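You operate a simulated robot arm through the tools that you are given. There is no shell and no other tool. Be economical: measure what you need, move in short steps, check, and stop when the job is done.

You run a simulated robot arm. Do the job below in one go: nothing can be reset, and whatever is moved stays where it is left.

Task
Brush the top of the blue printed block with the grease it names.
Fine: work on the black block mat; brush back in its pot, block on the yellow block mat.
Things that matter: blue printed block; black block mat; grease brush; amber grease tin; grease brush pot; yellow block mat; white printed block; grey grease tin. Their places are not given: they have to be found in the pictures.

The check looks at the end state, three seconds after you hand in, the way a careful person would. Anything else that was tipped, shoved, dropped, spilled or broken makes it a failure.

Robot
A 7-joint arm with a two-finger parallel gripper, fixed in place. Base frame: the origin is at the foot of the arm, x ahead of it, y to its left, z up; the work surface is at about z = 900. Lengths are in mm, angles in rad, forces in N, time in s.
Its first joint turns from -2.897 to 2.897 rad. Payload 4.4 kg.
Tool frame: the origin (TCP) lies between the finger pads and is the grasp point; the fingertips stand 23 mm ahead of it; z points along the fingers, y is the line along which they close. Largest opening 94 mm; finger width 38, thickness 10; the body of the gripper, 54 by 96 mm, starts 39 mm behind the TCP.
Orientation is that of the tool frame in the base frame, as a unit quaternion [w, x, y, z]. With the fingers straight down and closing along the base's y, the tool's x points along the base's -x, its y along +y and its z along -z.

Tools
- The arm moves only by the tool jog_arm. Its argument "steps" is a list of rows, each a list of 3 entries, a list of its own where there are three numbers: the shift along the tool's x, y, z in mm, then the turn, a rotation vector about the tool's x, y, z in rad, then the finger opening in mm, from 0 to 94. In form: [[[dx, dy, dz], [ax, ay, az], fingers], ...]. A call has 1 to 20 rows; each row is the pose to reach, as a shift and turn from the pose commanded when the call began, along the tool's axes at that moment. A row lasts 0.2 s, in which the tool goes at most 50 mm and 0.15 rad; a call with a longer step from one row to the next is refused whole, and so is a gripper value outside its range. Where a pose cannot be reached the arm comes as near as it can. A force on the tool above 40 N (or 10 N above the force at the start of the call, whichever is more), or a blocked arm, ends the call early, and 0.2 s more pass. Each finger travels about 72 mm/s and halts on what it meets, pressing with about 21 N; the grip force reading is that of the motor and also rises with nothing between the fingers. The clock runs only during rows and for 0.2 s after the last one: add rows that repeat a pose to give the fingers time. The reply holds the time, the measured pose of the TCP, the force on the tool along the base axes, the opening and the grip force, in the units named above and with some noise.
- Cameras (640 x 400 px; columns grow to the right, rows downward): "scene" is fixed at [397.7, -650.7, 1786.2]; the picture's right is [0.99, -0.14, 0.00], its down [-0.08, -0.53, -0.84] and it looks along [0.12, 0.83, -0.54] (base axes); focal length 355 px, centre (320, 200). "wrist" rides on the gripper at [86, 16, -74] in the tool frame; the picture's right is [-0.18, 0.98, 0.00], its down [-0.58, -0.11, -0.81] and it looks along [-0.79, -0.15, 0.59] (tool axes); focal length 243 px, centre (320, 200).
- get_image(camera): a new picture of that camera. No time passes.
- measure_at(camera, pixels): for up to 12 pixels [column, row] of the newest picture of that camera ("zoom" is the newest enlarged one), the place [x, y, z] in the base frame of the surface seen there, good to about 3 mm. No time passes.
- zoom(camera, box): a new picture of the part [left, top, right, bottom] of that camera's present view, enlarged. No time passes.
- job_done(): hands the job in; it is judged then, once.

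Go step by step. Measure first, check grasps and placings, and put right what went wrong. The budget is 80 turns and 38 pictures, counting those below and the enlarged ones. Unless the task says otherwise, let go and move clear before handing in, and close with one line.

The tools are called after "Emit:" by a JSON object that holds its "fn" and its "kwargs". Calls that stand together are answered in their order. jog_arm: Moves the arm, as the interface text tells. Its arguments: {"type":"object","properties":{"steps":{"type":"array"}},"required":["steps"]} The other tools are called the same way: get_image (camera) takes a picture; measure_at (camera, pixels) gives the place of the surface under pixels of a picture; zoom (camera, box) takes an enlarged picture of a part of a camera's view; job_done () hands the job in.

At the start:

```text
clock: 0.0
position: [663.8, 345.6, 1348.1]
tool_rot: [0.0, 0.0, 1.0, -0.001]
wrist_force: [-1.1, 0.6, -0.1]
opening: 93.9
grip_force: 0.1
```

scene: 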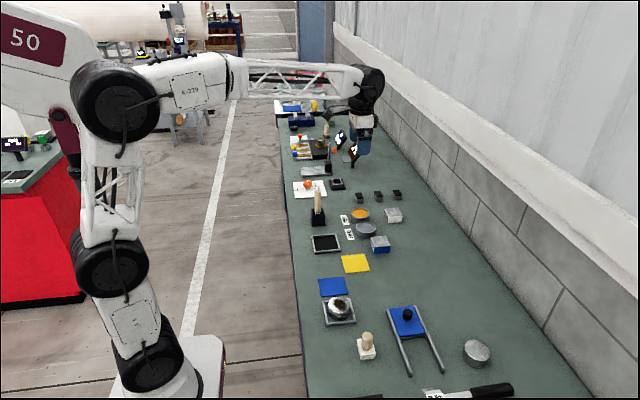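
wrist: 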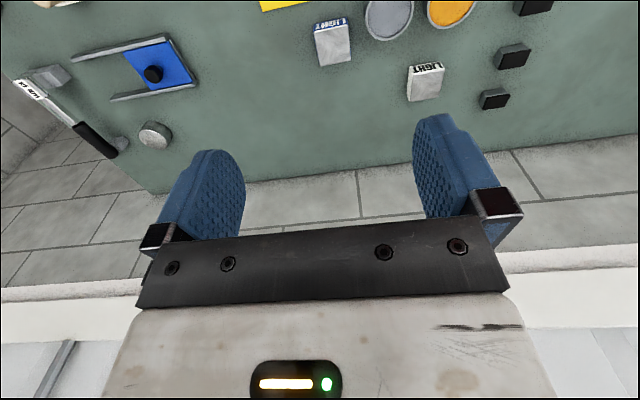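

The scene shows the tins near (360,215) and (366,229), the blue block near (380,244), the brush pot near (318,215) and the mats near (326,243) and (355,263). I'll zoom in for detail.

Emit:
{"fn": "zoom", "kwargs": {"camera": "scene", "box": [280, 170, 430, 280]}}

Emit:
{"fn": "zoom", "kwargs": {"camera": "wrist", "box": [260, 0, 560, 120]}}

```text
3.64 times, centred on (355, 225) of scene
```

zoom: 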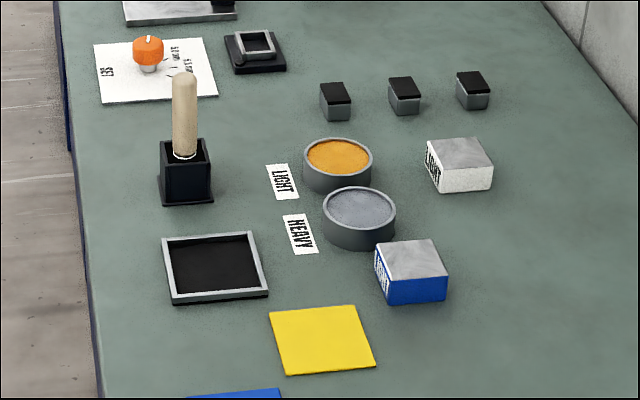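

```text
2.13 times, centred on (410, 60) of wrist
```

zoom: 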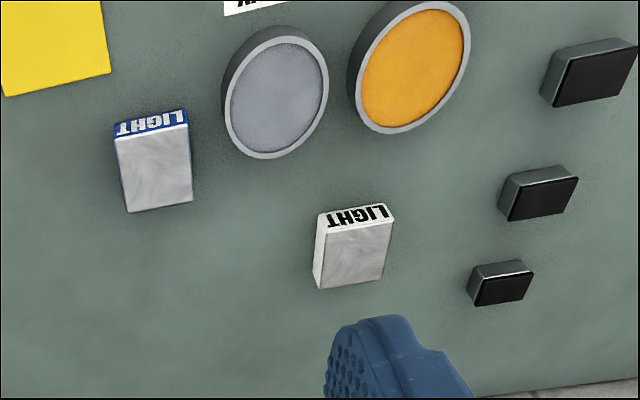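

The blue block's face reads LIGHT, and the LIGHT card sits beside the amber tin. I'll zoom again so I can measure positions.

Emit:
{"fn": "zoom", "kwargs": {"camera": "scene", "box": [280, 170, 430, 280]}}

Emit:
{"fn": "measure_at", "kwargs": {"camera": "zoom", "pixels": [[184, 76], [184, 120], [184, 150], [163, 145], [210, 140], [186, 200], [338, 155], [338, 141], [338, 176], [306, 160], [371, 160], [360, 205]]}}

Emit:
{"fn": "measure_at", "kwargs": {"camera": "zoom", "pixels": [[378, 246], [432, 242], [446, 272], [387, 279], [410, 260], [166, 238], [250, 234], [266, 292], [172, 300], [215, 262], [321, 338], [270, 313]]}}

Emit:
{"fn": "measure_at", "kwargs": {"camera": "zoom", "pixels": [[352, 307], [374, 364], [288, 374], [428, 143], [480, 140], [490, 165], [440, 168], [420, 290], [360, 190], [326, 215], [394, 215], [360, 235]]}}

```text
3.64 times, centred on (355, 225) of scene
```

zoom: 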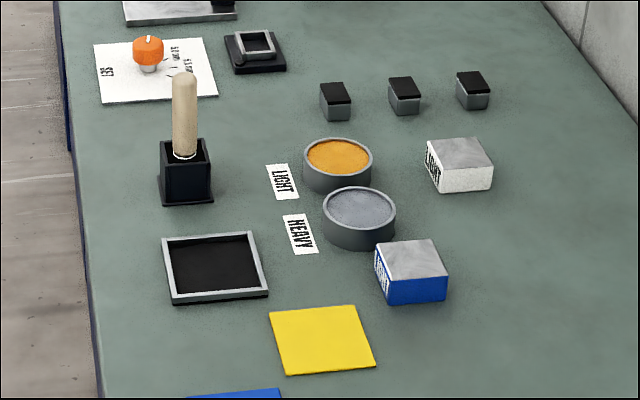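

```text
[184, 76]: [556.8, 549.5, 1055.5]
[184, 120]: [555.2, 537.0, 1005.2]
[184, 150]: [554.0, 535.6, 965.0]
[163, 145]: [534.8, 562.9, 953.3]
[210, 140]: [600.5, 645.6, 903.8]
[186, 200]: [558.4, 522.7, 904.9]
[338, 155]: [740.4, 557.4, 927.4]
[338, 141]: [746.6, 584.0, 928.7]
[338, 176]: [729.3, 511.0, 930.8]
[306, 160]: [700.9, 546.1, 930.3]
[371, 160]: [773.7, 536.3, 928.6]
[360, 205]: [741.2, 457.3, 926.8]
```

```text
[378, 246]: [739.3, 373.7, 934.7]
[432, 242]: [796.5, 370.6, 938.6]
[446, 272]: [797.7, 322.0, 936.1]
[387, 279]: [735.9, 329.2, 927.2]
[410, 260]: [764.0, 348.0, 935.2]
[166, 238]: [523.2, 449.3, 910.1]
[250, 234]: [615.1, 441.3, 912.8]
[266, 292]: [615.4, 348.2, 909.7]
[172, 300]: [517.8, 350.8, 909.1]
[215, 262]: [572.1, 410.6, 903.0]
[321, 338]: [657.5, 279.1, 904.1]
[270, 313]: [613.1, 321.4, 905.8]
```

```text
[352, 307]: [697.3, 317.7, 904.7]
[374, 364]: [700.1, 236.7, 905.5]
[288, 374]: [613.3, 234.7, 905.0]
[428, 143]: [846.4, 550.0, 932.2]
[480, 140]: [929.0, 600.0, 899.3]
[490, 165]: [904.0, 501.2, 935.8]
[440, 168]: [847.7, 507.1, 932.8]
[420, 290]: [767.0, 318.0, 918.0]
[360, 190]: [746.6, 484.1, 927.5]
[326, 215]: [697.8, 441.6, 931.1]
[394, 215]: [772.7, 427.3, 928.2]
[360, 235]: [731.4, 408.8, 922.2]
```

The blue block is centred at about (768,347) with its top at z≈936, and the black mat at about (568,398). I'll turn the fingers to close along x, away from the grey tin, and hover above the block.

Emit:
{"fn": "jog_arm", "kwargs": {"steps": [[[-9, 0, 27], [0, 0, -0.143], 94], [[-19, 0, 54], [0, 0, -0.286], 94], [[-28, 0, 81], [0, 0, -0.428], 94], [[-38, 0, 108], [0, 0, -0.571], 94], [[-47, 0, 135], [0, 0, -0.714], 94], [[-57, 1, 162], [0, 0, -0.857], 94], [[-66, 1, 190], [0, 0, -1.0], 94], [[-76, 1, 217], [0, 0, -1.142], 94], [[-85, 1, 244], [0, 0, -1.285], 94], [[-95, 1, 271], [0, 0, -1.428], 94], [[-104, 1, 298], [0, 0, -1.571], 94], [[-104, 1, 298], [0, 0, -1.571], 94]]}}

Emit:
{"fn": "get_image", "kwargs": {"camera": "wrist"}}

```text
clock: 2.6
position: [767.6, 346.2, 1049.4]
tool_rot: [0.0, 0.707, -0.707, 0.0]
wrist_force: [0.2, -0.3, 0.4]
opening: 93.8
grip_force: 0.2
```

```text
32 pictures are left
```

wrist: 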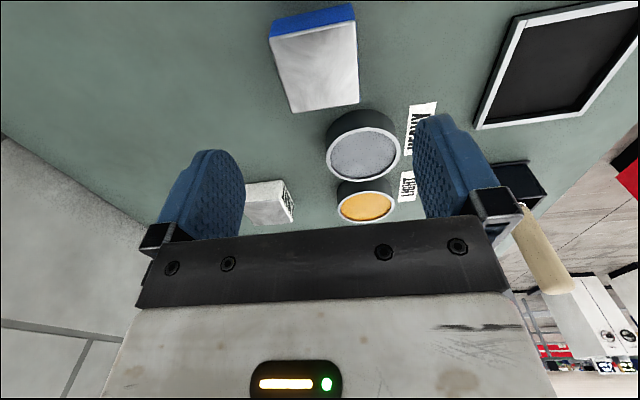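

The pose is good, and the wrist view shows the block's top at (270-358, 25-110). I'll measure its corners and check the black mat and the tins.

Emit:
{"fn": "measure_at", "kwargs": {"camera": "wrist", "pixels": [[274, 40], [354, 24], [356, 101], [294, 109], [314, 65], [481, 122], [578, 101], [520, 28], [328, 155], [397, 155], [365, 206], [363, 155]]}}

```text
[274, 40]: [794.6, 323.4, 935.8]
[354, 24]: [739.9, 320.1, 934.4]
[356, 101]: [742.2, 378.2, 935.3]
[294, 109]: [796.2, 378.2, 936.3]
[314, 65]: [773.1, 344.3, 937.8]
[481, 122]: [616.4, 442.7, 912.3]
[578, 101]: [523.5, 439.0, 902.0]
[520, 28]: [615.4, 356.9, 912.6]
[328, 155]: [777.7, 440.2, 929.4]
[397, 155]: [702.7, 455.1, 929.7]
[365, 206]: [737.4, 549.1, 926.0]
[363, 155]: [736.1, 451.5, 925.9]
```

The block is square to the axes and centred at (768,349). I'll descend to z≈938 and close.

Emit:
{"fn": "jog_arm", "kwargs": {"steps": [[[-3, 0, 30], [0, 0, 0], 94], [[-3, 0, 60], [0, 0, 0], 94], [[-3, 0, 90], [0, 0, 0], 94], [[-3, 0, 112], [0, 0, 0], 94], [[-3, 0, 112], [0, 0, 0], 75], [[-3, 0, 112], [0, 0, 0], 50], [[-3, 0, 112], [0, 0, 0], 50], [[-3, 0, 112], [0, 0, 0], 50], [[-3, 0, 112], [0, 0, 0], 50]]}}

```text
clock: 4.6
position: [767.5, 346.4, 938.0]
tool_rot: [0.0, -0.707, 0.707, 0.0]
wrist_force: [0.7, 0.9, -0.6]
opening: 62.0
grip_force: 21.5
```

Gripped at 62 mm. I'll lift, carry the block over the black mat and stop just above it.

Emit:
{"fn": "jog_arm", "kwargs": {"steps": [[[0, 0, -25], [0, 0, 0], 45], [[0, 0, -50], [0, 0, 0], 45], [[-8, 33, -60], [0, 0, 0], 45], [[-16, 66, -60], [0, 0, 0], 45], [[-24, 100, -60], [0, 0, 0], 45], [[-32, 133, -60], [0, 0, 0], 45], [[-40, 166, -60], [0, 0, 0], 45], [[-48, 199, -60], [0, 0, 0], 45], [[-48, 199, -60], [0, 0, 0], 45], [[-48, 199, -35], [0, 0, 0], 45], [[-48, 199, -35], [0, 0, 0], 45]]}}

Emit:
{"fn": "zoom", "kwargs": {"camera": "scene", "box": [280, 170, 430, 280]}}

Emit:
{"fn": "get_image", "kwargs": {"camera": "wrist"}}

```text
clock: 7.0
position: [569.1, 396.9, 973.3]
tool_rot: [0.0, 0.707, -0.707, 0.0]
wrist_force: [-0.4, -0.8, -4.2]
opening: 61.9
grip_force: 20.6
```

```text
3.64 times, centred on (355, 225) of scene
```

zoom: 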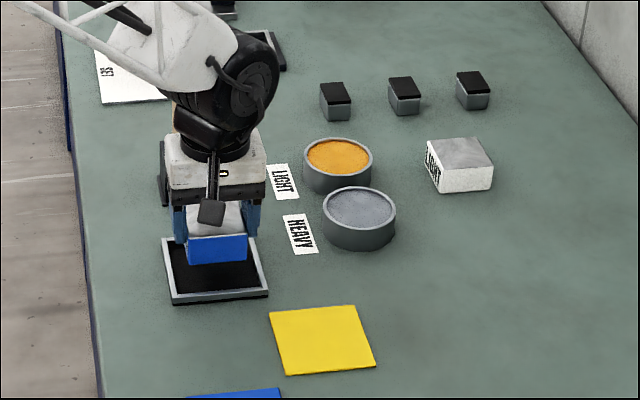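

```text
30 pictures are left
```

wrist: 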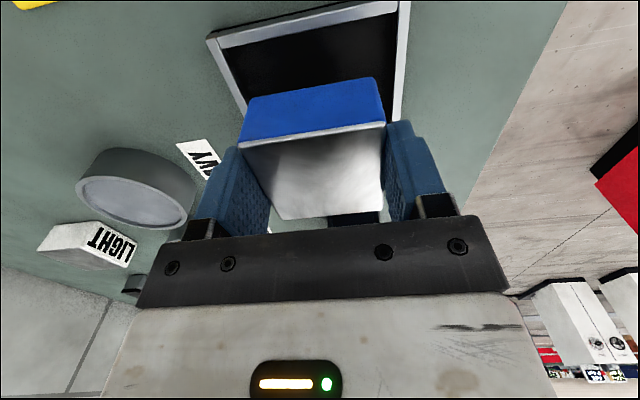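

The block is held level above the mat, so I'll measure its top against the mat rim.

Emit:
{"fn": "measure_at", "kwargs": {"camera": "wrist", "pixels": [[250, 145], [380, 125], [283, 215], [378, 210], [215, 42], [395, 8], [350, 20], [250, 80], [395, 100]]}}

```text
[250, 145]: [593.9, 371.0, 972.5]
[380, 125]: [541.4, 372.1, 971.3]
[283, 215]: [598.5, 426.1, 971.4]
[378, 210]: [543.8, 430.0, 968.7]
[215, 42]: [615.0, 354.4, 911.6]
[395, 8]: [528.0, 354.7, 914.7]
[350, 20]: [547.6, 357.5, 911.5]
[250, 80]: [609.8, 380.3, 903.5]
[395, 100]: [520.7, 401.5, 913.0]
```

The block sits at about (569,399), centred on the mat. I'll lower it gently.

Emit:
{"fn": "jog_arm", "kwargs": {"steps": [[[0, 0, 15], [0, 0, 0], 45], [[0, 0, 25], [0, 0, 0], 45], [[0, 0, 29], [0, 0, 0], 45], [[0, 0, 30], [0, 0, 0], 45], [[0, 0, 31], [0, 0, 0], 45], [[0, 0, 31], [0, 0, 0], 45]]}}

```text
clock: 8.4
position: [568.6, 398.2, 942.9]
tool_rot: [0.0, -0.707, 0.707, 0.0]
wrist_force: [-0.2, 0.8, -2.8]
opening: 62.0
grip_force: 20.7
```

There's no contact yet, so I'll keep lowering in small steps.

Emit:
{"fn": "jog_arm", "kwargs": {"steps": [[[0, 0, 1], [0, 0, 0], 45], [[0, 0, 2], [0, 0, 0], 45], [[0, 0, 2], [0, 0, 0], 45]]}}

```text
clock: 9.2
position: [567.6, 398.5, 942.2]
tool_rot: [0.001, -0.707, 0.707, 0.0]
wrist_force: [6.6, 3.9, 15.9]
opening: 61.7
grip_force: 21.2
```

Contact is made (16 N upward). I'll release, rise, and look at the brush.

Emit:
{"fn": "jog_arm", "kwargs": {"steps": [[[0, 0, 1], [0, 0, 0], 75], [[0, 0, 0], [0, 0, 0], 94], [[0, 0, 0], [0, 0, 0], 94], [[0, 0, -30], [0, 0, 0], 94], [[0, 0, -75], [0, 0, 0], 94], [[0, 0, -120], [0, 0, 0], 94], [[0, 0, -165], [0, 0, 0], 94], [[0, 0, -205], [0, 0, 0], 94], [[0, 0, -205], [0, 0, 0], 94]]}}

Emit:
{"fn": "get_image", "kwargs": {"camera": "wrist"}}

Emit:
{"fn": "zoom", "kwargs": {"camera": "scene", "box": [280, 170, 430, 280]}}

```text
clock: 11.2
position: [572.0, 398.5, 1144.1]
tool_rot: [0.0, 0.707, -0.707, 0.0]
wrist_force: [-0.1, -0.4, 0.3]
opening: 94.1
grip_force: 0.0
```

```text
29 pictures are left
```

wrist: 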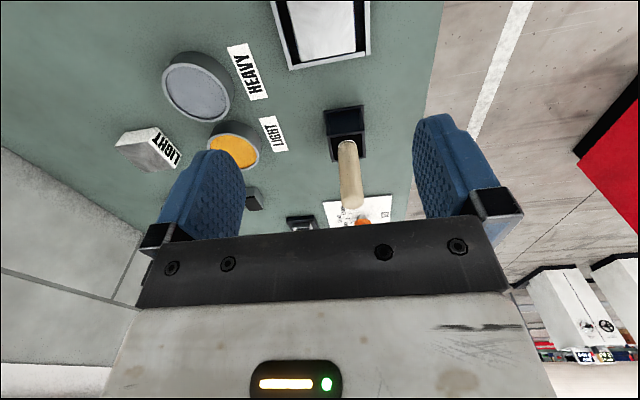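

```text
3.64 times, centred on (355, 225) of scene
```

zoom: 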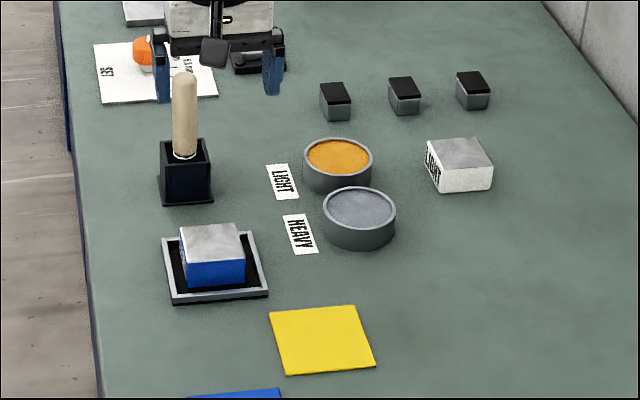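

The block rests inside the mat. Next I'll measure the brush handle and pot in both views.

Emit:
{"fn": "measure_at", "kwargs": {"camera": "wrist", "pixels": [[340, 150], [357, 147], [346, 143], [350, 175], [352, 205], [326, 112], [362, 107], [364, 130], [343, 120], [330, 135], [235, 155], [235, 143]]}}

Emit:
{"fn": "measure_at", "kwargs": {"camera": "zoom", "pixels": [[174, 110], [195, 110], [184, 110], [172, 85], [196, 85], [184, 74], [161, 146], [210, 180], [163, 185], [205, 143], [185, 156], [211, 167]]}}

```text
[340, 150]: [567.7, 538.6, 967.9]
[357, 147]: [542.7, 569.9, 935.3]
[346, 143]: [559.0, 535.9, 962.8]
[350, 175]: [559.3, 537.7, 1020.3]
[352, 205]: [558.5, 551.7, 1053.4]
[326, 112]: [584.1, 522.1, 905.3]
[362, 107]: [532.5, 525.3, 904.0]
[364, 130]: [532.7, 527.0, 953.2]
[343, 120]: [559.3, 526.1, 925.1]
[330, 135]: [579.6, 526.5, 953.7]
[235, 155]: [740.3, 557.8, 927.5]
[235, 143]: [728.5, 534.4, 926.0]
```

```text
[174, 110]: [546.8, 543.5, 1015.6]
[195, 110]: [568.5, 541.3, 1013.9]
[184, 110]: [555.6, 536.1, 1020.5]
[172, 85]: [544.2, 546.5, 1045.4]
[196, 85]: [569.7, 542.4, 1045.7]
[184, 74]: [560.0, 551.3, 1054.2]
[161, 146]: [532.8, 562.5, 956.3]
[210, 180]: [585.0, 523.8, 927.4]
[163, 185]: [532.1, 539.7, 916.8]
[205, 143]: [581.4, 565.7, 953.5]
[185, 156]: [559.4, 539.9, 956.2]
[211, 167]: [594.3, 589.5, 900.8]
```

The handle axis is at (557.5,549), its top at z≈1057, and the pot is centred at about (558,549). I'll move above it and then check the pose.

Emit:
{"fn": "jog_arm", "kwargs": {"steps": [[[-38, 3, 0], [0, 0, 0], 94], [[-76, 6, 0], [0, 0, 0], 94], [[-114, 9, 0], [0, 0, 0], 94], [[-150, 12, 0], [0, 0, 0], 80], [[-150, 12, 0], [0, 0, 0], 70], [[-150, 12, 0], [0, 0, 0], 70]]}}

```text
clock: 12.6
position: [556.0, 546.3, 1145.1]
tool_rot: [0.0, 0.708, -0.707, 0.0]
wrist_force: [0.2, -0.3, 0.6]
opening: 70.1
grip_force: 0.1
```

I'm within 2 mm of the axis, so I'll descend to z≈1027 and close on the handle.

Emit:
{"fn": "jog_arm", "kwargs": {"steps": [[[-2, -1, 35], [0, 0, 0], 70], [[-2, -1, 70], [0, 0, 0], 70], [[-2, -1, 100], [0, 0, 0], 70], [[-2, -1, 118], [0, 0, 0], 70], [[-2, -1, 118], [0, 0, 0], 50], [[-2, -1, 118], [0, 0, 0], 30], [[-2, -1, 118], [0, 0, 0], 10], [[-2, -1, 118], [0, 0, 0], 10], [[-2, -1, 118], [0, 0, 0], 10]]}}

```text
clock: 14.6
position: [558.2, 549.6, 1026.5]
tool_rot: [0.0, -0.707, 0.707, 0.0]
wrist_force: [0.3, 0.0, -0.5]
opening: 27.5
grip_force: 21.3
```

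The handle is gripped at 27.5 mm. I'll lift it straight up and look at the bristles.

Emit:
{"fn": "jog_arm", "kwargs": {"steps": [[[0, 0, -15], [0, 0, 0], 10], [[0, 0, -40], [0, 0, 0], 10], [[0, 0, -70], [0, 0, 0], 10], [[0, 0, -100], [0, 0, 0], 10], [[0, 0, -120], [0, 0, 0], 10], [[0, 0, -120], [0, 0, 0], 10]]}}

Emit:
{"fn": "zoom", "kwargs": {"camera": "scene", "box": [280, 140, 430, 250]}}

Emit:
{"fn": "get_image", "kwargs": {"camera": "wrist"}}

```text
clock: 16.0
position: [557.2, 550.3, 1148.5]
tool_rot: [0.0, -0.707, 0.707, 0.0]
wrist_force: [0.2, -0.1, -1.6]
opening: 27.6
grip_force: 20.7
```

```text
3.64 times, centred on (355, 195) of scene
```

zoom: 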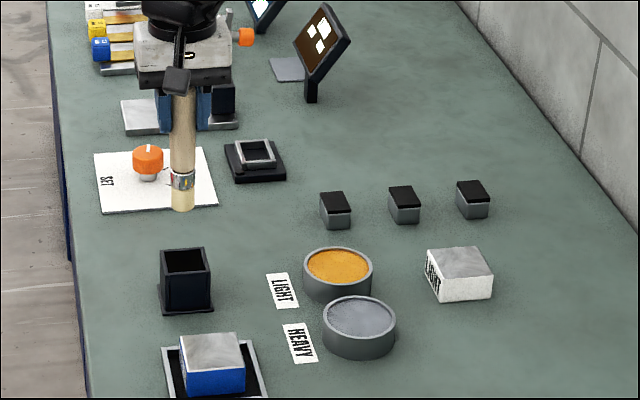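

```text
26 pictures are left
```

wrist: 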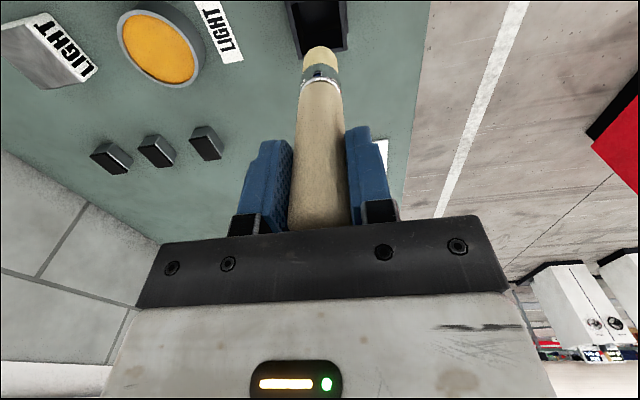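

Emit:
{"fn": "measure_at", "kwargs": {"camera": "zoom", "pixels": [[182, 209], [182, 203], [182, 195], [182, 180], [182, 120], [174, 200], [192, 200], [338, 265], [338, 249], [338, 282], [306, 268], [371, 268]]}}

Emit:
{"fn": "measure_at", "kwargs": {"camera": "wrist", "pixels": [[319, 50], [319, 60], [305, 60], [333, 60], [160, 48], [118, 35], [203, 50], [135, 12], [185, 82], [150, 25], [292, 10], [345, 45]]}}

```text
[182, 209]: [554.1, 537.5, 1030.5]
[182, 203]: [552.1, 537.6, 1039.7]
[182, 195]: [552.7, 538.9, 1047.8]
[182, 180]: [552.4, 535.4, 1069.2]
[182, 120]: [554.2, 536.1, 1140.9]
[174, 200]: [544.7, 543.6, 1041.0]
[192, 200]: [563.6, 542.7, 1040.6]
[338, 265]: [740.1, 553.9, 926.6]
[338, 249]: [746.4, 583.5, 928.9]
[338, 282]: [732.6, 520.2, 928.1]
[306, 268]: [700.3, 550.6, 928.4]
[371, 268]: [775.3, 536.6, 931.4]
```

```text
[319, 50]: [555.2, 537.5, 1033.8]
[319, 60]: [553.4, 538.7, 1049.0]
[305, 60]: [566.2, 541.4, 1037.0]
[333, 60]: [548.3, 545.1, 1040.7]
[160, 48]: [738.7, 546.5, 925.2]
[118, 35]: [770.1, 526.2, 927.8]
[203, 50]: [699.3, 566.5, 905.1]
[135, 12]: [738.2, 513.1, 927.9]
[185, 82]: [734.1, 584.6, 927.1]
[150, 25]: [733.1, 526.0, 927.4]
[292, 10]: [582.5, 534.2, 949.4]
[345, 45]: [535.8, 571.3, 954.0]
```

The bristle tip is about 120 mm below the TCP, and the amber tin is centred at (738,549) with its grease at z≈926. I'll move over the tin and dip shallowly.

Emit:
{"fn": "jog_arm", "kwargs": {"steps": [[[0, -45, 0], [0, 0, 0], 10], [[0, -90, 0], [0, 0, 0], 10], [[0, -135, 0], [0, 0, 0], 10], [[0, -182, 0], [0, 0, 0], 10], [[0, -182, 0], [0, 0, 0], 10], [[0, -182, 40], [0, 0, 0], 10], [[0, -182, 75], [0, 0, 0], 10], [[0, -182, 90], [0, 0, 0], 10], [[0, -182, 90], [0, 0, 0], 10]]}}

Emit:
{"fn": "zoom", "kwargs": {"camera": "scene", "box": [320, 170, 400, 230]}}

```text
clock: 18.0
position: [741.3, 550.2, 1056.8]
tool_rot: [0.0, -0.707, 0.707, 0.0]
wrist_force: [0.5, -0.8, -0.7]
opening: 27.4
grip_force: 21.1
```

```text
6.67 times, centred on (360, 200) of scene
```

zoom: 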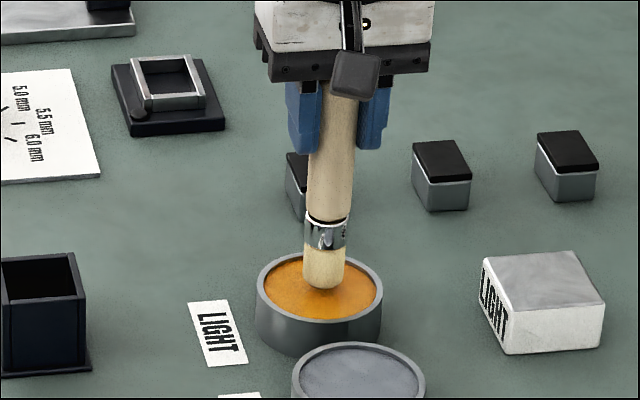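

The bristles are centred over the amber grease. I'll dip about 17 mm further, stir slightly and rise.

Emit:
{"fn": "jog_arm", "kwargs": {"steps": [[[0, 0, 8], [0, 0, 0], 10], [[0, 0, 14], [0, 0, 0], 10], [[0, 0, 17], [0, 0, 0], 10], [[0, 0, 17], [0, 0, 0], 10], [[5, 3, 17], [0, 0, 0], 10], [[-5, 3, 17], [0, 0, 0], 10], [[0, 3, 17], [0, 0, 0], 10], [[0, 3, 17], [0, 0, 0], 10]]}}

Emit:
{"fn": "zoom", "kwargs": {"camera": "scene", "box": [320, 170, 400, 230]}}

```text
clock: 19.8
position: [735.8, 549.7, 1039.4]
tool_rot: [-0.001, -0.707, 0.707, 0.0]
wrist_force: [-0.1, -0.8, -0.2]
opening: 27.2
grip_force: 21.1
```

```text
6.67 times, centred on (360, 200) of scene
```

zoom: 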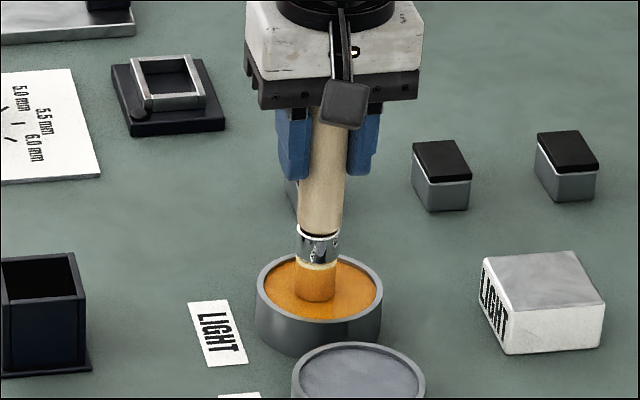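

The bristles are now amber. I'll lift, carry the brush over to the block and hover above its centre.

Emit:
{"fn": "jog_arm", "kwargs": {"steps": [[[0, 0, -15], [0, 0, 0], 10], [[0, 0, -30], [0, 0, 0], 10], [[0, 0, -55], [0, 0, 0], 10], [[0, 0, -80], [0, 0, 0], 10], [[30, 33, -80], [0, 0, 0], 10], [[60, 66, -80], [0, 0, 0], 10], [[90, 100, -80], [0, 0, 0], 10], [[120, 133, -80], [0, 0, 0], 10], [[151, 167, -80], [0, 0, 0], 10], [[151, 167, -80], [0, 0, 0], 10], [[151, 167, -45], [0, 0, 0], 10], [[151, 167, -45], [0, 0, 0], 10]]}}

Emit:
{"fn": "zoom", "kwargs": {"camera": "scene", "box": [290, 200, 370, 260]}}

```text
clock: 22.4
position: [569.7, 400.1, 1084.6]
tool_rot: [0.0, 0.707, -0.707, 0.0]
wrist_force: [-0.4, 1.1, -0.7]
opening: 27.6
grip_force: 20.8
```

```text
6.67 times, centred on (330, 230) of scene
```

zoom: 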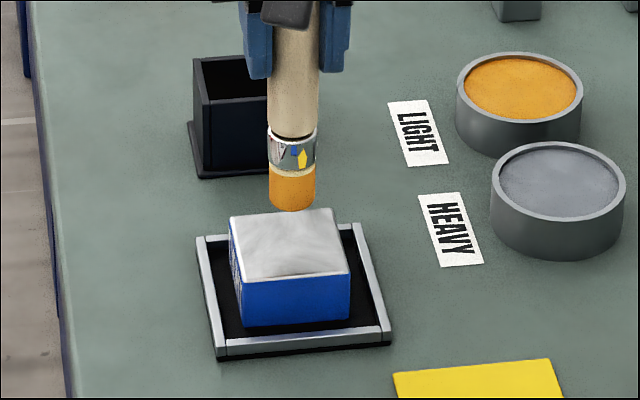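

Emit:
{"fn": "measure_at", "kwargs": {"camera": "zoom", "pixels": [[235, 220], [330, 212], [347, 268], [242, 276], [290, 240], [292, 206], [292, 195], [273, 195], [313, 195]]}}

```text
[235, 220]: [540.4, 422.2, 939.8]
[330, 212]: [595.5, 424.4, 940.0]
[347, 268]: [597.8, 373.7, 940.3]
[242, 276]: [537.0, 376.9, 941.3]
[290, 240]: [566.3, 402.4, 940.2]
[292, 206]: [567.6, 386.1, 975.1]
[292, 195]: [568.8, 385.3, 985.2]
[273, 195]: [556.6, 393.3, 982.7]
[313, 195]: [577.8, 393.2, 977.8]
```

The block's top is at z=940, x 538–598, y 372–426. I'll lower in small steps until contact.

Emit:
{"fn": "jog_arm", "kwargs": {"steps": [[[0, 0, 10], [0, 0, 0], 10], [[0, 0, 19], [0, 0, 0], 10], [[0, 0, 22], [0, 0, 0], 10], [[0, 0, 23], [0, 0, 0], 10], [[0, 0, 24], [0, 0, 0], 10], [[0, 0, 24], [0, 0, 0], 10]]}}

Emit:
{"fn": "zoom", "kwargs": {"camera": "scene", "box": [290, 200, 370, 260]}}

```text
clock: 23.8
position: [570.2, 399.4, 1061.8]
tool_rot: [0.0, -0.707, 0.707, 0.0]
wrist_force: [-0.1, 0.2, -1.2]
opening: 27.5
grip_force: 20.7
```

```text
6.67 times, centred on (330, 230) of scene
```

zoom: 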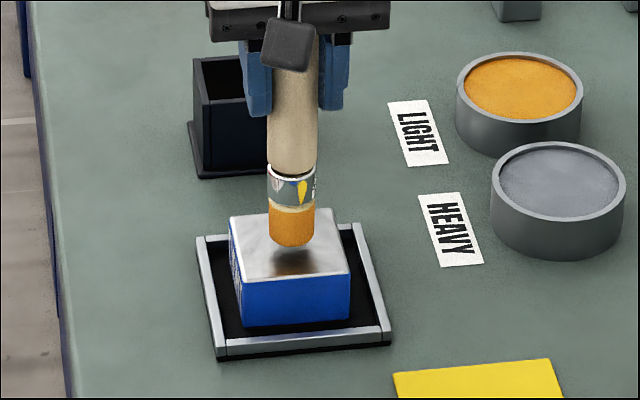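

The tip is still just above the surface, so I'll lower a little more.

Emit:
{"fn": "jog_arm", "kwargs": {"steps": [[[0, 0, 1], [0, 0, 0], 10], [[0, 0, 2], [0, 0, 0], 10], [[0, 0, 3], [0, 0, 0], 10], [[0, 0, 3], [0, 0, 0], 10]]}}

```text
clock: 24.8
position: [571.2, 398.3, 1057.3]
tool_rot: [0.0, -0.707, 0.707, 0.0]
wrist_force: [-0.8, 0.3, -1.2]
opening: 27.5
grip_force: 21.0
```

Emit:
{"fn": "jog_arm", "kwargs": {"steps": [[[0, 0, 1], [0, 0, 0], 10], [[0, 0, 2], [0, 0, 0], 10], [[0, 0, 2], [0, 0, 0], 10]]}}

Emit:
{"fn": "zoom", "kwargs": {"camera": "scene", "box": [290, 200, 370, 260]}}

```text
clock: 25.6
position: [570.3, 398.7, 1056.0]
tool_rot: [0.001, 0.707, -0.707, -0.001]
wrist_force: [0.1, 0.3, -0.3]
opening: 27.4
grip_force: 20.8
```

```text
6.67 times, centred on (330, 230) of scene
```

zoom: 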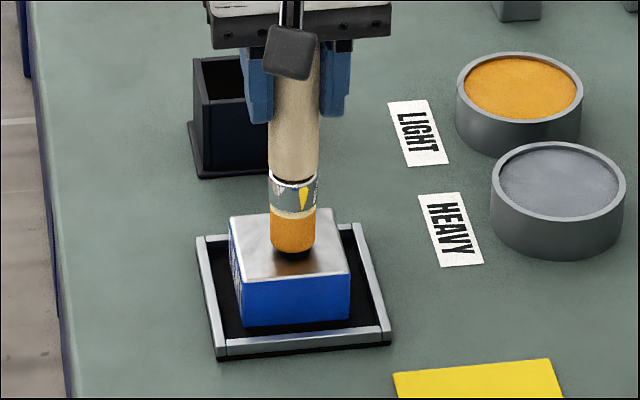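

It's almost touching. I'll lower 2 mm more and make a short test stroke.

Emit:
{"fn": "jog_arm", "kwargs": {"steps": [[[0, 0, 1], [0, 0, 0], 10], [[0, 0, 2], [0, 0, 0], 10], [[0, 0, 2], [0, 0, 0], 10], [[0, -8, 2], [0, 0, 0], 10], [[0, -16, 2], [0, 0, 0], 10], [[0, -16, 2], [0, 0, 0], 10]]}}

Emit:
{"fn": "zoom", "kwargs": {"camera": "scene", "box": [290, 200, 370, 260]}}

```text
clock: 27.0
position: [587.3, 399.2, 1053.9]
tool_rot: [-0.001, -0.707, 0.707, 0.0]
wrist_force: [-0.1, -0.7, -0.9]
opening: 27.4
grip_force: 20.8
```

```text
6.67 times, centred on (330, 230) of scene
```

zoom: 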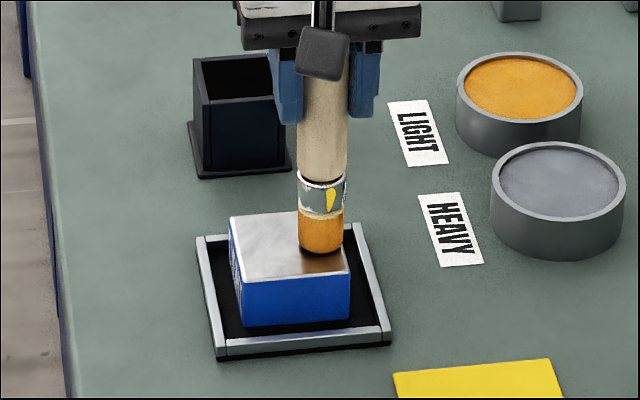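

There's no smear yet. I'll check the real height of the bristle tip.

Emit:
{"fn": "measure_at", "kwargs": {"camera": "zoom", "pixels": [[321, 251], [321, 246], [321, 240], [321, 256], [321, 262], [303, 240], [340, 240], [321, 214], [270, 240]]}}

```text
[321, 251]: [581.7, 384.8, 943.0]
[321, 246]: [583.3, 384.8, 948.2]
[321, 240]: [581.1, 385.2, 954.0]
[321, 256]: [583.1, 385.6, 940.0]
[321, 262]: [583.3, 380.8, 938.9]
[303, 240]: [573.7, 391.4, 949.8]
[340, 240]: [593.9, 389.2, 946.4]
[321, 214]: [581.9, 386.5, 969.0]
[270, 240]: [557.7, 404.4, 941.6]
```

The tip is at about z=941, right at the surface. I'll press 3 mm further and stroke back.

Emit:
{"fn": "jog_arm", "kwargs": {"steps": [[[0, 0, 1], [0, 0, 0], 10], [[0, 0, 2], [0, 0, 0], 10], [[0, 0, 3], [0, 0, 0], 10], [[0, 0, 3], [0, 0, 0], 10], [[0, 8, 3], [0, 0, 0], 10], [[0, 16, 3], [0, 0, 0], 10], [[0, 24, 3], [0, 0, 0], 10], [[0, 24, 3], [0, 0, 0], 10]]}}

Emit:
{"fn": "zoom", "kwargs": {"camera": "scene", "box": [290, 200, 370, 260]}}

```text
clock: 28.8
position: [562.8, 400.8, 1050.6]
tool_rot: [0.0, -0.707, 0.707, 0.0]
wrist_force: [7.9, -0.8, 30.7]
opening: 27.8
grip_force: 20.7
```

```text
6.67 times, centred on (330, 230) of scene
```

zoom: 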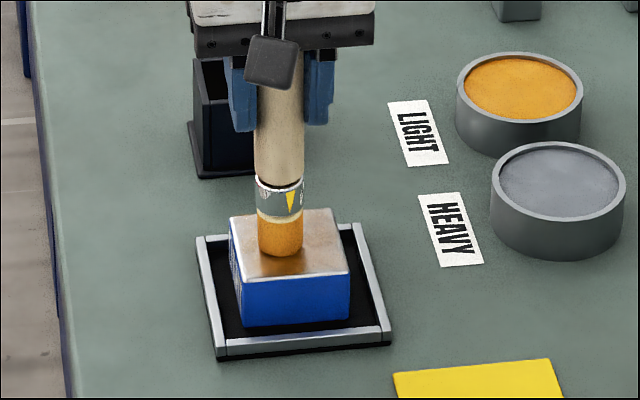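

Firm contact now (31 N), and the top is taking on amber tint. I'll ease off 2 mm and brush the whole top in a raster.

Emit:
{"fn": "jog_arm", "kwargs": {"steps": [[[0, 0, -1.7], [0, 0, 0], 10], [[0, 8, -1.7], [0, 0, 0], 10], [[8, 8, -1.7], [0, 0, 0], 10], [[14, 8, -1.7], [0, 0, 0], 10], [[14, -4, -1.7], [0, 0, 0], 10], [[14, -16, -1.7], [0, 0, 0], 10], [[14, -26, -1.7], [0, 0, 0], 10], [[0, -26, -1.7], [0, 0, 0], 10], [[0, -14, -1.7], [0, 0, 0], 10], [[0, -2, -1.7], [0, 0, 0], 10], [[0, 8, -1.7], [0, 0, 0], 10], [[-8, 8, -1.7], [0, 0, 0], 10], [[-16, 8, -1.7], [0, 0, 0], 10], [[-16, -4, -1.7], [0, 0, 0], 10], [[-16, -16, -1.7], [0, 0, 0], 10], [[-16, -26, -1.7], [0, 0, 0], 10], [[-16, -26, -1.7], [0, 0, 0], 10]]}}

Emit:
{"fn": "zoom", "kwargs": {"camera": "scene", "box": [290, 200, 370, 260]}}

```text
clock: 32.4
position: [586.8, 415.8, 1051.6]
tool_rot: [0.0, -0.707, 0.707, 0.0]
wrist_force: [0.1, -0.1, -0.7]
opening: 27.6
grip_force: 20.6
```

```text
6.67 times, centred on (330, 230) of scene
```

zoom: 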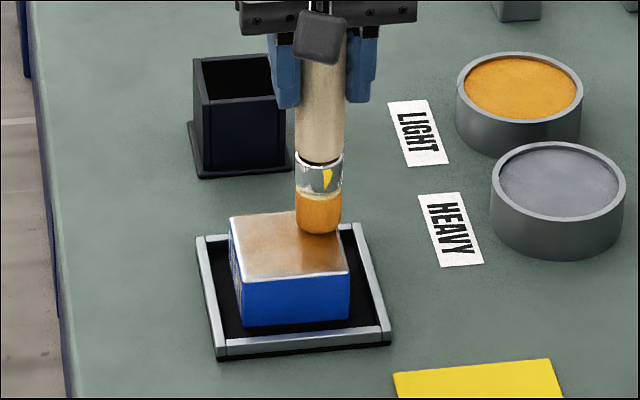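

The top's amber tint is stronger, though contact is now very light. I'll run one more raster about 1 mm lower.

Emit:
{"fn": "jog_arm", "kwargs": {"steps": [[[0, 0, 1], [0, 0, 0], 10], [[0, 12, 1], [0, 0, 0], 10], [[0, 24, 1], [0, 0, 0], 10], [[0, 34, 1], [0, 0, 0], 10], [[10, 34, 1], [0, 0, 0], 10], [[10, 22, 1], [0, 0, 0], 10], [[10, 10, 1], [0, 0, 0], 10], [[10, 0, 1], [0, 0, 0], 10], [[20, 0, 1], [0, 0, 0], 10], [[20, 12, 1], [0, 0, 0], 10], [[20, 24, 1], [0, 0, 0], 10], [[20, 34, 1], [0, 0, 0], 10], [[30, 34, 1], [0, 0, 0], 10], [[30, 22, 1], [0, 0, 0], 10], [[30, 10, 1], [0, 0, 0], 10], [[30, 0, 1], [0, 0, 0], 10], [[30, 0, 1], [0, 0, 0], 10]]}}

Emit:
{"fn": "zoom", "kwargs": {"camera": "scene", "box": [290, 200, 370, 260]}}

```text
clock: 36.0
position: [589.1, 384.1, 1052.3]
tool_rot: [0.0, 0.707, -0.707, 0.0]
wrist_force: [-0.3, -0.2, 0.4]
opening: 27.3
grip_force: 21.5
```

```text
6.67 times, centred on (330, 230) of scene
```

zoom: 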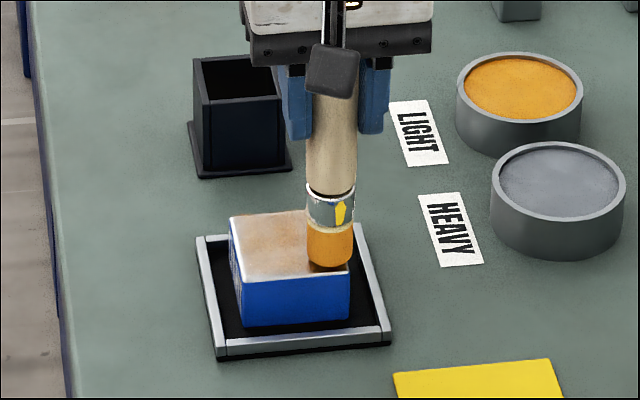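

The tint could be a reflection of the bristles, so I'll lift away and look at the bare top.

Emit:
{"fn": "jog_arm", "kwargs": {"steps": [[[0, 0, -30], [0, 0, 0], 10], [[0, 0, -60], [0, 0, 0], 10], [[-40, 10, -90], [0, 0, 0], 10], [[-80, 15, -95], [0, 0, 0], 10], [[-120, 20, -95], [0, 0, 0], 10], [[-160, 25, -95], [0, 0, 0], 10], [[-160, 25, -95], [0, 0, 0], 10]]}}

Emit:
{"fn": "zoom", "kwargs": {"camera": "scene", "box": [290, 170, 410, 260]}}

```text
refused: row 3 steps farther than a row can; nothing moved
```

```text
4.44 times, centred on (350, 215) of scene
```

zoom: 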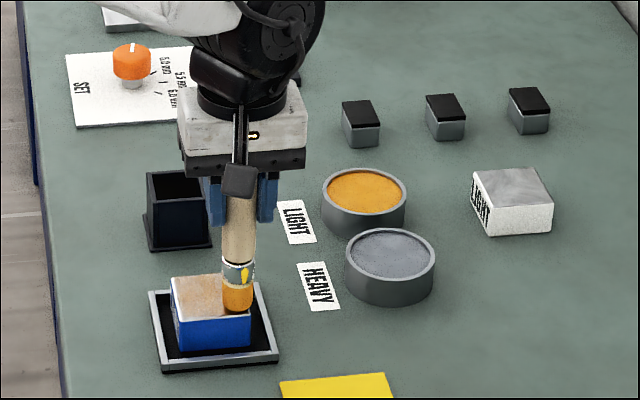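

That call was refused for too long a step. I'll retry with smaller ones.

Emit:
{"fn": "jog_arm", "kwargs": {"steps": [[[0, 0, -30], [0, 0, 0], 10], [[0, 0, -60], [0, 0, 0], 10], [[0, 0, -95], [0, 0, 0], 10], [[-40, 10, -95], [0, 0, 0], 10], [[-80, 20, -95], [0, 0, 0], 10], [[-120, 28, -95], [0, 0, 0], 10], [[-163, 31, -95], [0, 0, 0], 10], [[-163, 31, -95], [0, 0, 0], 10]]}}

Emit:
{"fn": "zoom", "kwargs": {"camera": "scene", "box": [280, 170, 370, 260]}}

```text
clock: 37.8
position: [554.5, 550.1, 1144.6]
tool_rot: [0.0, -0.707, 0.707, 0.0]
wrist_force: [-0.3, -0.3, -0.4]
opening: 27.7
grip_force: 21.1
```

```text
4.44 times, centred on (325, 215) of scene
```

zoom: 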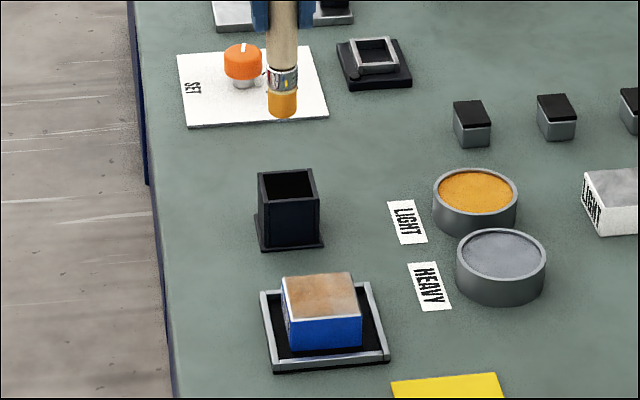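

The top is really amber now. I'll look closer at the coverage.

Emit:
{"fn": "zoom", "kwargs": {"camera": "scene", "box": [310, 222, 370, 256]}}

Emit:
{"fn": "get_image", "kwargs": {"camera": "wrist"}}

```text
10.67 times, centred on (340, 239) of scene
```

zoom: 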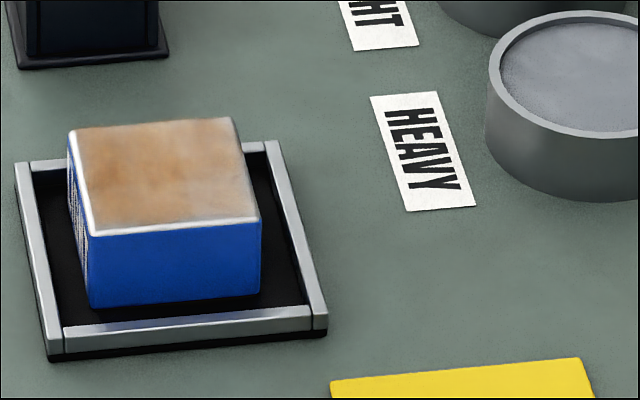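

```text
13 pictures are left
```

wrist: 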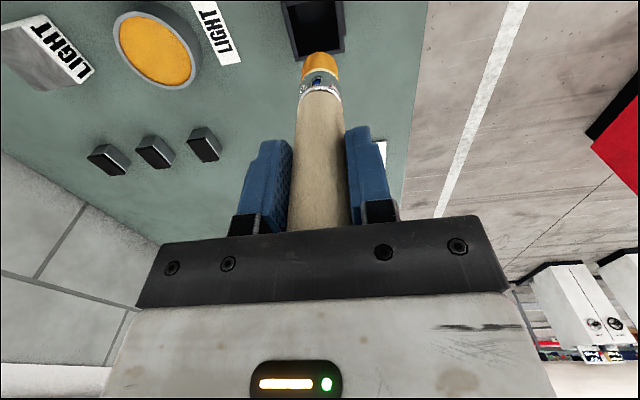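

The coat covers nearly the whole top but is paler at the front and right edges. I'll make one more pass with slightly firmer contact, reaching the edges.

Emit:
{"fn": "jog_arm", "kwargs": {"steps": [[[40, 0, 0], [0, 0, 0], 10], [[80, -10, 0], [0, 0, 0], 10], [[120, -20, 0], [0, 0, 0], 10], [[163, -31, 0], [0, 0, 0], 10], [[163, -31, 40], [0, 0, 0], 10], [[163, -31, 80], [0, 0, 0], 10], [[163, -31, 92], [0, 0, 0], 10], [[163, -31, 95], [0, 0, 0], 10], [[163, -31, 96], [0, 0, 0], 10], [[163, -31, 96], [0, 0, 0], 10]]}}

```text
clock: 40.0
position: [588.8, 384.8, 1050.3]
tool_rot: [-0.002, 0.707, -0.707, 0.001]
wrist_force: [1.2, -3.4, 12.8]
opening: 27.6
grip_force: 21.0
```

Light contact at 13 N, which is good. I'll run the raster in rows along x.

Emit:
{"fn": "jog_arm", "kwargs": {"steps": [[[1, -2, 0], [0, 0, 0], 10], [[1, 10, 0], [0, 0, 0], 10], [[1, 22, 0], [0, 0, 0], 10], [[1, 34, 0], [0, 0, 0], 10], [[1, 38, 0], [0, 0, 0], 10], [[-10, 38, 0], [0, 0, 0], 10], [[-10, 26, 0], [0, 0, 0], 10], [[-10, 12, 0], [0, 0, 0], 10], [[-10, -2, 0], [0, 0, 0], 10], [[-22, -2, 0], [0, 0, 0], 10], [[-22, 12, 0], [0, 0, 0], 10], [[-22, 26, 0], [0, 0, 0], 10], [[-22, 38, 0], [0, 0, 0], 10], [[-34, 38, 0], [0, 0, 0], 10], [[-34, 26, 0], [0, 0, 0], 10], [[-34, 12, 0], [0, 0, 0], 10], [[-34, -2, 0], [0, 0, 0], 10], [[-34, -2, 0], [0, 0, 0], 10]]}}

```text
clock: 43.8
position: [590.1, 418.1, 1051.8]
tool_rot: [0.0, 0.707, -0.707, 0.0]
wrist_force: [-3.1, 0.0, 7.0]
opening: 27.6
grip_force: 20.8
```

The raster finished with steady light contact. I'll lift and move above the pot.

Emit:
{"fn": "jog_arm", "kwargs": {"steps": [[[0, 0, -30], [0, 0, 0], 10], [[0, 0, -60], [0, 0, 0], 10], [[0, 0, -95], [0, 0, 0], 10], [[-40, 10, -95], [0, 0, 0], 10], [[-80, 20, -95], [0, 0, 0], 10], [[-120, 30, -95], [0, 0, 0], 10], [[-131, 32, -95], [0, 0, 0], 10], [[-131, 32, -95], [0, 0, 0], 10]]}}

Emit:
{"fn": "zoom", "kwargs": {"camera": "scene", "box": [295, 180, 365, 256]}}

Emit:
{"fn": "get_image", "kwargs": {"camera": "wrist"}}

```text
clock: 45.6
position: [560.0, 548.4, 1145.4]
tool_rot: [0.0, -0.707, 0.707, 0.0]
wrist_force: [0.2, 1.0, -0.6]
opening: 27.6
grip_force: 21.0
```

```text
5.26 times, centred on (330, 218) of scene
```

zoom: 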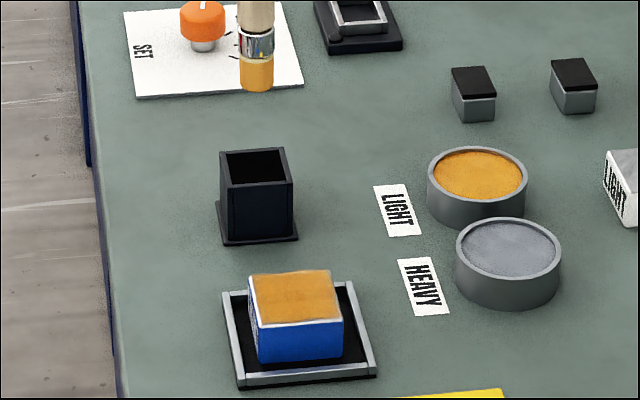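

```text
11 pictures are left
```

wrist: 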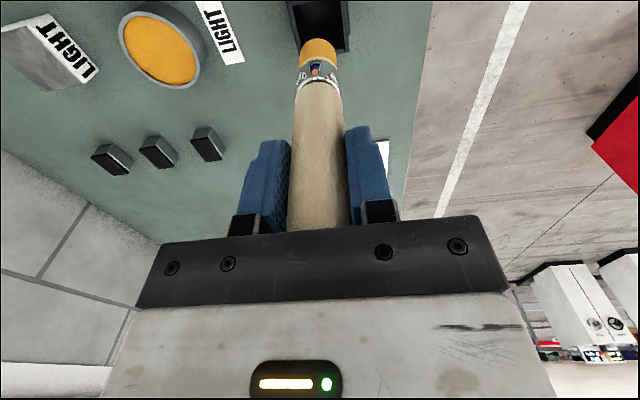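

The coat is now full and clearly amber. I'll measure the bristle and pot positions before putting the brush back.

Emit:
{"fn": "measure_at", "kwargs": {"camera": "zoom", "pixels": [[257, 87], [242, 75], [272, 75], [257, 75], [222, 155], [283, 150], [291, 181], [229, 186], [257, 5]]}}

Emit:
{"fn": "measure_at", "kwargs": {"camera": "wrist", "pixels": [[318, 43], [302, 58], [334, 58], [318, 58], [320, 180], [288, 10], [346, 10], [347, 45], [298, 50]]}}

```text
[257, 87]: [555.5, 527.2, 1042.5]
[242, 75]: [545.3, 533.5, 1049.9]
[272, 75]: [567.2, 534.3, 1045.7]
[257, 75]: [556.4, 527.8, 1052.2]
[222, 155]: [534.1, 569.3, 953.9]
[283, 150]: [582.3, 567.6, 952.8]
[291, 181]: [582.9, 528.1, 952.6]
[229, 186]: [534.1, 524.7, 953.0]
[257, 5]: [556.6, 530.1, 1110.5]
```

```text
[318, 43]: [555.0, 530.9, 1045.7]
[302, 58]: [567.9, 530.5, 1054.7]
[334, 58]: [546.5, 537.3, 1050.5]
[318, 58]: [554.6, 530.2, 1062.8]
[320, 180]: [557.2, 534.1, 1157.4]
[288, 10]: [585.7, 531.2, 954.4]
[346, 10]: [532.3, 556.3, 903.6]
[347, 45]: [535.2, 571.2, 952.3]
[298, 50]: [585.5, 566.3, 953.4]
```

The brush slid up about 10 mm and tilted about 0.06 rad, with its tip at (556,540,1040). I'll correct the tilt, centre it on the pot (558,548) and lower to just above the rim.

Emit:
{"fn": "jog_arm", "kwargs": {"steps": [[[-1, 0, 0], [0, -0.03, 0], 10], [[-2, -1, 0], [0, -0.06, 0], 10], [[-2, -1, 30], [0, -0.06, 0], 10], [[-2, -1, 60], [0, -0.06, 0], 10], [[-2, -1, 72], [0, -0.06, 0], 10], [[-2, -1, 72], [0, -0.06, 0], 10]]}}

Emit:
{"fn": "zoom", "kwargs": {"camera": "scene", "box": [295, 180, 345, 240]}}

```text
clock: 47.0
position: [558.9, 550.6, 1072.0]
tool_rot: [0.021, -0.707, 0.707, 0.021]
wrist_force: [-0.3, -0.1, 0.5]
opening: 27.4
grip_force: 21.1
```

```text
6.67 times, centred on (320, 210) of scene
```

zoom: 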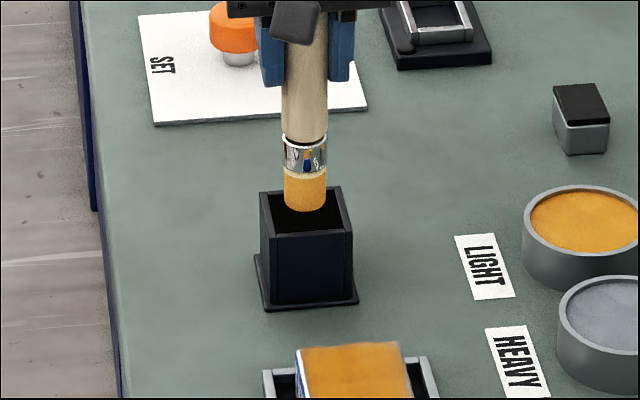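

Emit:
{"fn": "measure_at", "kwargs": {"camera": "zoom", "pixels": [[305, 207], [305, 190], [305, 100], [288, 195], [323, 195], [262, 195], [340, 190], [351, 230], [268, 235]]}}

```text
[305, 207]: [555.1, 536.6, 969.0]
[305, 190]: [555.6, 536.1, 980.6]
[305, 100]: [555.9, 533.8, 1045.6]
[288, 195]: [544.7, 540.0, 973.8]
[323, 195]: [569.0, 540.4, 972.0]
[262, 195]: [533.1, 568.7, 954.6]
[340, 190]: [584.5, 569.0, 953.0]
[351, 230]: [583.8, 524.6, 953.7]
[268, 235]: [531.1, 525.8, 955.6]
```

The tip is at (556.5,547), inside the opening, with its bottom at z≈966. I'll lower about 57 mm, slowly at the end.

Emit:
{"fn": "jog_arm", "kwargs": {"steps": [[[0, 0, 15], [0, 0, 0], 10], [[0, 0, 30], [0, 0, 0], 10], [[0, 0, 42], [0, 0, 0], 10], [[0, 0, 50], [0, 0, 0], 10], [[0, 0, 53], [0, 0, 0], 10], [[0, 0, 55], [0, 0, 0], 10], [[0, 0, 56], [0, 0, 0], 10], [[0, 0, 56], [0, 0, 0], 10]]}}

```text
clock: 48.8
position: [557.9, 555.0, 1017.4]
tool_rot: [-0.021, 0.707, -0.707, -0.021]
wrist_force: [0.6, 0.3, -0.7]
opening: 27.3
grip_force: 21.3
```

There's no contact yet, so I'll lower a few mm more in 1 mm steps.

Emit:
{"fn": "jog_arm", "kwargs": {"steps": [[[2, 0, 1], [0, 0, 0], 10], [[3, 0, 2], [0, 0, 0], 10], [[3, 0, 3], [0, 0, 0], 10], [[3, 0, 4], [0, 0, 0], 10], [[3, 0, 4], [0, 0, 0], 10]]}}

```text
clock: 50.0
position: [557.9, 551.5, 1014.5]
tool_rot: [0.023, -0.707, 0.707, 0.021]
wrist_force: [-0.3, 3.3, 27.6]
opening: 27.4
grip_force: 20.1
```

The brush is on the pot floor (28 N). I'll ease off, open, and retract straight up.

Emit:
{"fn": "jog_arm", "kwargs": {"steps": [[[0, 0, -1], [0, 0, 0], 10], [[0, 0, -1], [0, 0, 0], 40], [[0, 0, -1], [0, 0, 0], 60], [[0, 0, -1], [0, 0, 0], 70], [[0, 0, -1], [0, 0, 0], 70], [[-2, 0, -30], [0, 0, 0], 70], [[-4, 0, -70], [0, 0, 0], 70], [[-6, 0, -110], [0, 0.03, 0], 70], [[-8, 0, -135], [0, 0.06, 0], 70], [[-8, 0, -135], [0, 0.06, 0], 70]]}}

Emit:
{"fn": "zoom", "kwargs": {"camera": "scene", "box": [280, 170, 430, 280]}}

```text
clock: 52.2
position: [556.9, 551.0, 1148.9]
tool_rot: [0.0, -0.707, 0.707, 0.0]
wrist_force: [-0.2, 0.1, 0.1]
opening: 69.9
grip_force: 0.0
```

```text
3.64 times, centred on (355, 225) of scene
```

zoom: 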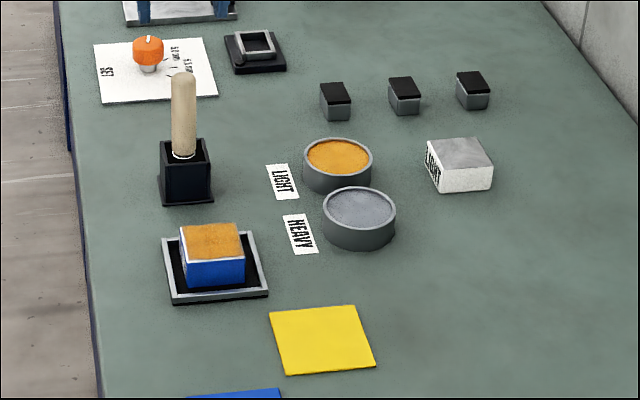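

The brush stands in its pot. I'll measure the block and yellow mat for the last transfer.

Emit:
{"fn": "measure_at", "kwargs": {"camera": "zoom", "pixels": [[182, 228], [236, 224], [244, 254], [189, 261], [213, 240], [272, 315], [350, 308], [372, 362], [290, 372]]}}

Emit:
{"fn": "jog_arm", "kwargs": {"steps": [[[40, -3, 0], [0, 0, 0], 80], [[80, -6, 0], [0, 0, 0], 94], [[120, -10, 0], [0, 0, 0], 94], [[153, -12, 0], [0, 0, 0], 94], [[153, -12, 40], [0, 0, 0], 94], [[153, -12, 80], [0, 0, 0], 94], [[153, -12, 100], [0, 0, 0], 94], [[153, -12, 100], [0, 0, 0], 94]]}}

```text
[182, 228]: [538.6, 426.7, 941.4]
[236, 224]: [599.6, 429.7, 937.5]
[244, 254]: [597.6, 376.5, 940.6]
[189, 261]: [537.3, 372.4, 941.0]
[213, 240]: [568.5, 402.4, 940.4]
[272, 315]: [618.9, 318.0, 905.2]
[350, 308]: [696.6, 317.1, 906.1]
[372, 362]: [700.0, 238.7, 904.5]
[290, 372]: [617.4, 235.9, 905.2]
```

```text
clock: 54.0
position: [572.5, 400.7, 1049.5]
tool_rot: [0.001, -0.707, 0.707, -0.001]
wrist_force: [0.0, 0.7, 0.9]
opening: 94.1
grip_force: 0.1
```

I'm over the block at (568,400). I'll descend to z≈943 and grip its sides.

Emit:
{"fn": "jog_arm", "kwargs": {"steps": [[[0, 2, 40], [0, 0, 0], 94], [[0, 2, 80], [0, 0, 0], 94], [[0, 2, 100], [0, 0, 0], 94], [[0, 2, 107], [0, 0, 0], 94], [[0, 2, 107], [0, 0, 0], 75], [[0, 2, 107], [0, 0, 0], 45], [[0, 2, 107], [0, 0, 0], 45], [[0, 2, 107], [0, 0, 0], 45], [[0, 2, 107], [0, 0, 0], 45]]}}

```text
clock: 56.0
position: [569.5, 397.8, 942.5]
tool_rot: [-0.001, 0.707, -0.707, 0.0]
wrist_force: [0.5, 0.2, -0.2]
opening: 62.0
grip_force: 21.1
```

Gripped at 62 mm. I'll lift and carry the block over the yellow mat (centre 657.5,277.5).

Emit:
{"fn": "jog_arm", "kwargs": {"steps": [[[0, 0, -20], [0, 0, 0], 45], [[0, 0, -45], [0, 0, 0], 45], [[30, -22, -50], [0, 0, 0], 45], [[60, -44, -50], [0, 0, 0], 45], [[90, -66, -50], [0, 0, 0], 45], [[122, -88, -50], [0, 0, 0], 45], [[122, -88, -50], [0, 0, 0], 45], [[122, -88, -20], [0, 0, 0], 45], [[122, -88, -10], [0, 0, 0], 45], [[122, -88, -10], [0, 0, 0], 45]]}}

Emit:
{"fn": "zoom", "kwargs": {"camera": "scene", "box": [310, 210, 400, 280]}}

```text
clock: 58.2
position: [657.4, 277.6, 950.1]
tool_rot: [0.0, 0.707, -0.707, -0.001]
wrist_force: [0.5, -0.1, -3.0]
opening: 61.7
grip_force: 20.7
```

```text
5.71 times, centred on (355, 245) of scene
```

zoom: 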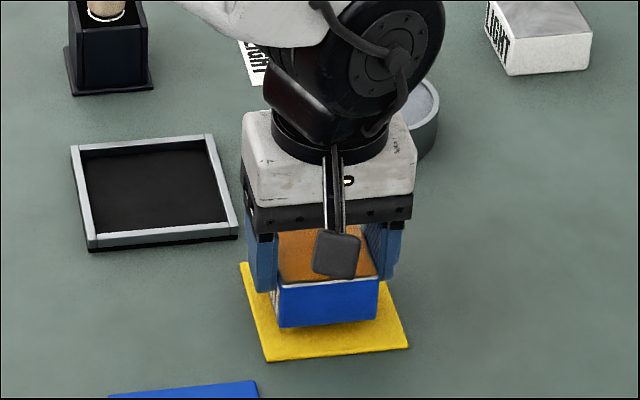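

The block is centred over the yellow mat. I'll lower gently until contact.

Emit:
{"fn": "jog_arm", "kwargs": {"steps": [[[0, 0, 4], [0, 0, 0], 45], [[0, 0, 6], [0, 0, 0], 45], [[0, 0, 7], [0, 0, 0], 45], [[0, 0, 8], [0, 0, 0], 45], [[0, 0, 8], [0, 0, 0], 45]]}}

```text
clock: 59.4
position: [656.6, 277.9, 942.9]
tool_rot: [0.0, -0.707, 0.707, 0.0]
wrist_force: [0.4, -0.1, -3.4]
opening: 61.9
grip_force: 20.8
```

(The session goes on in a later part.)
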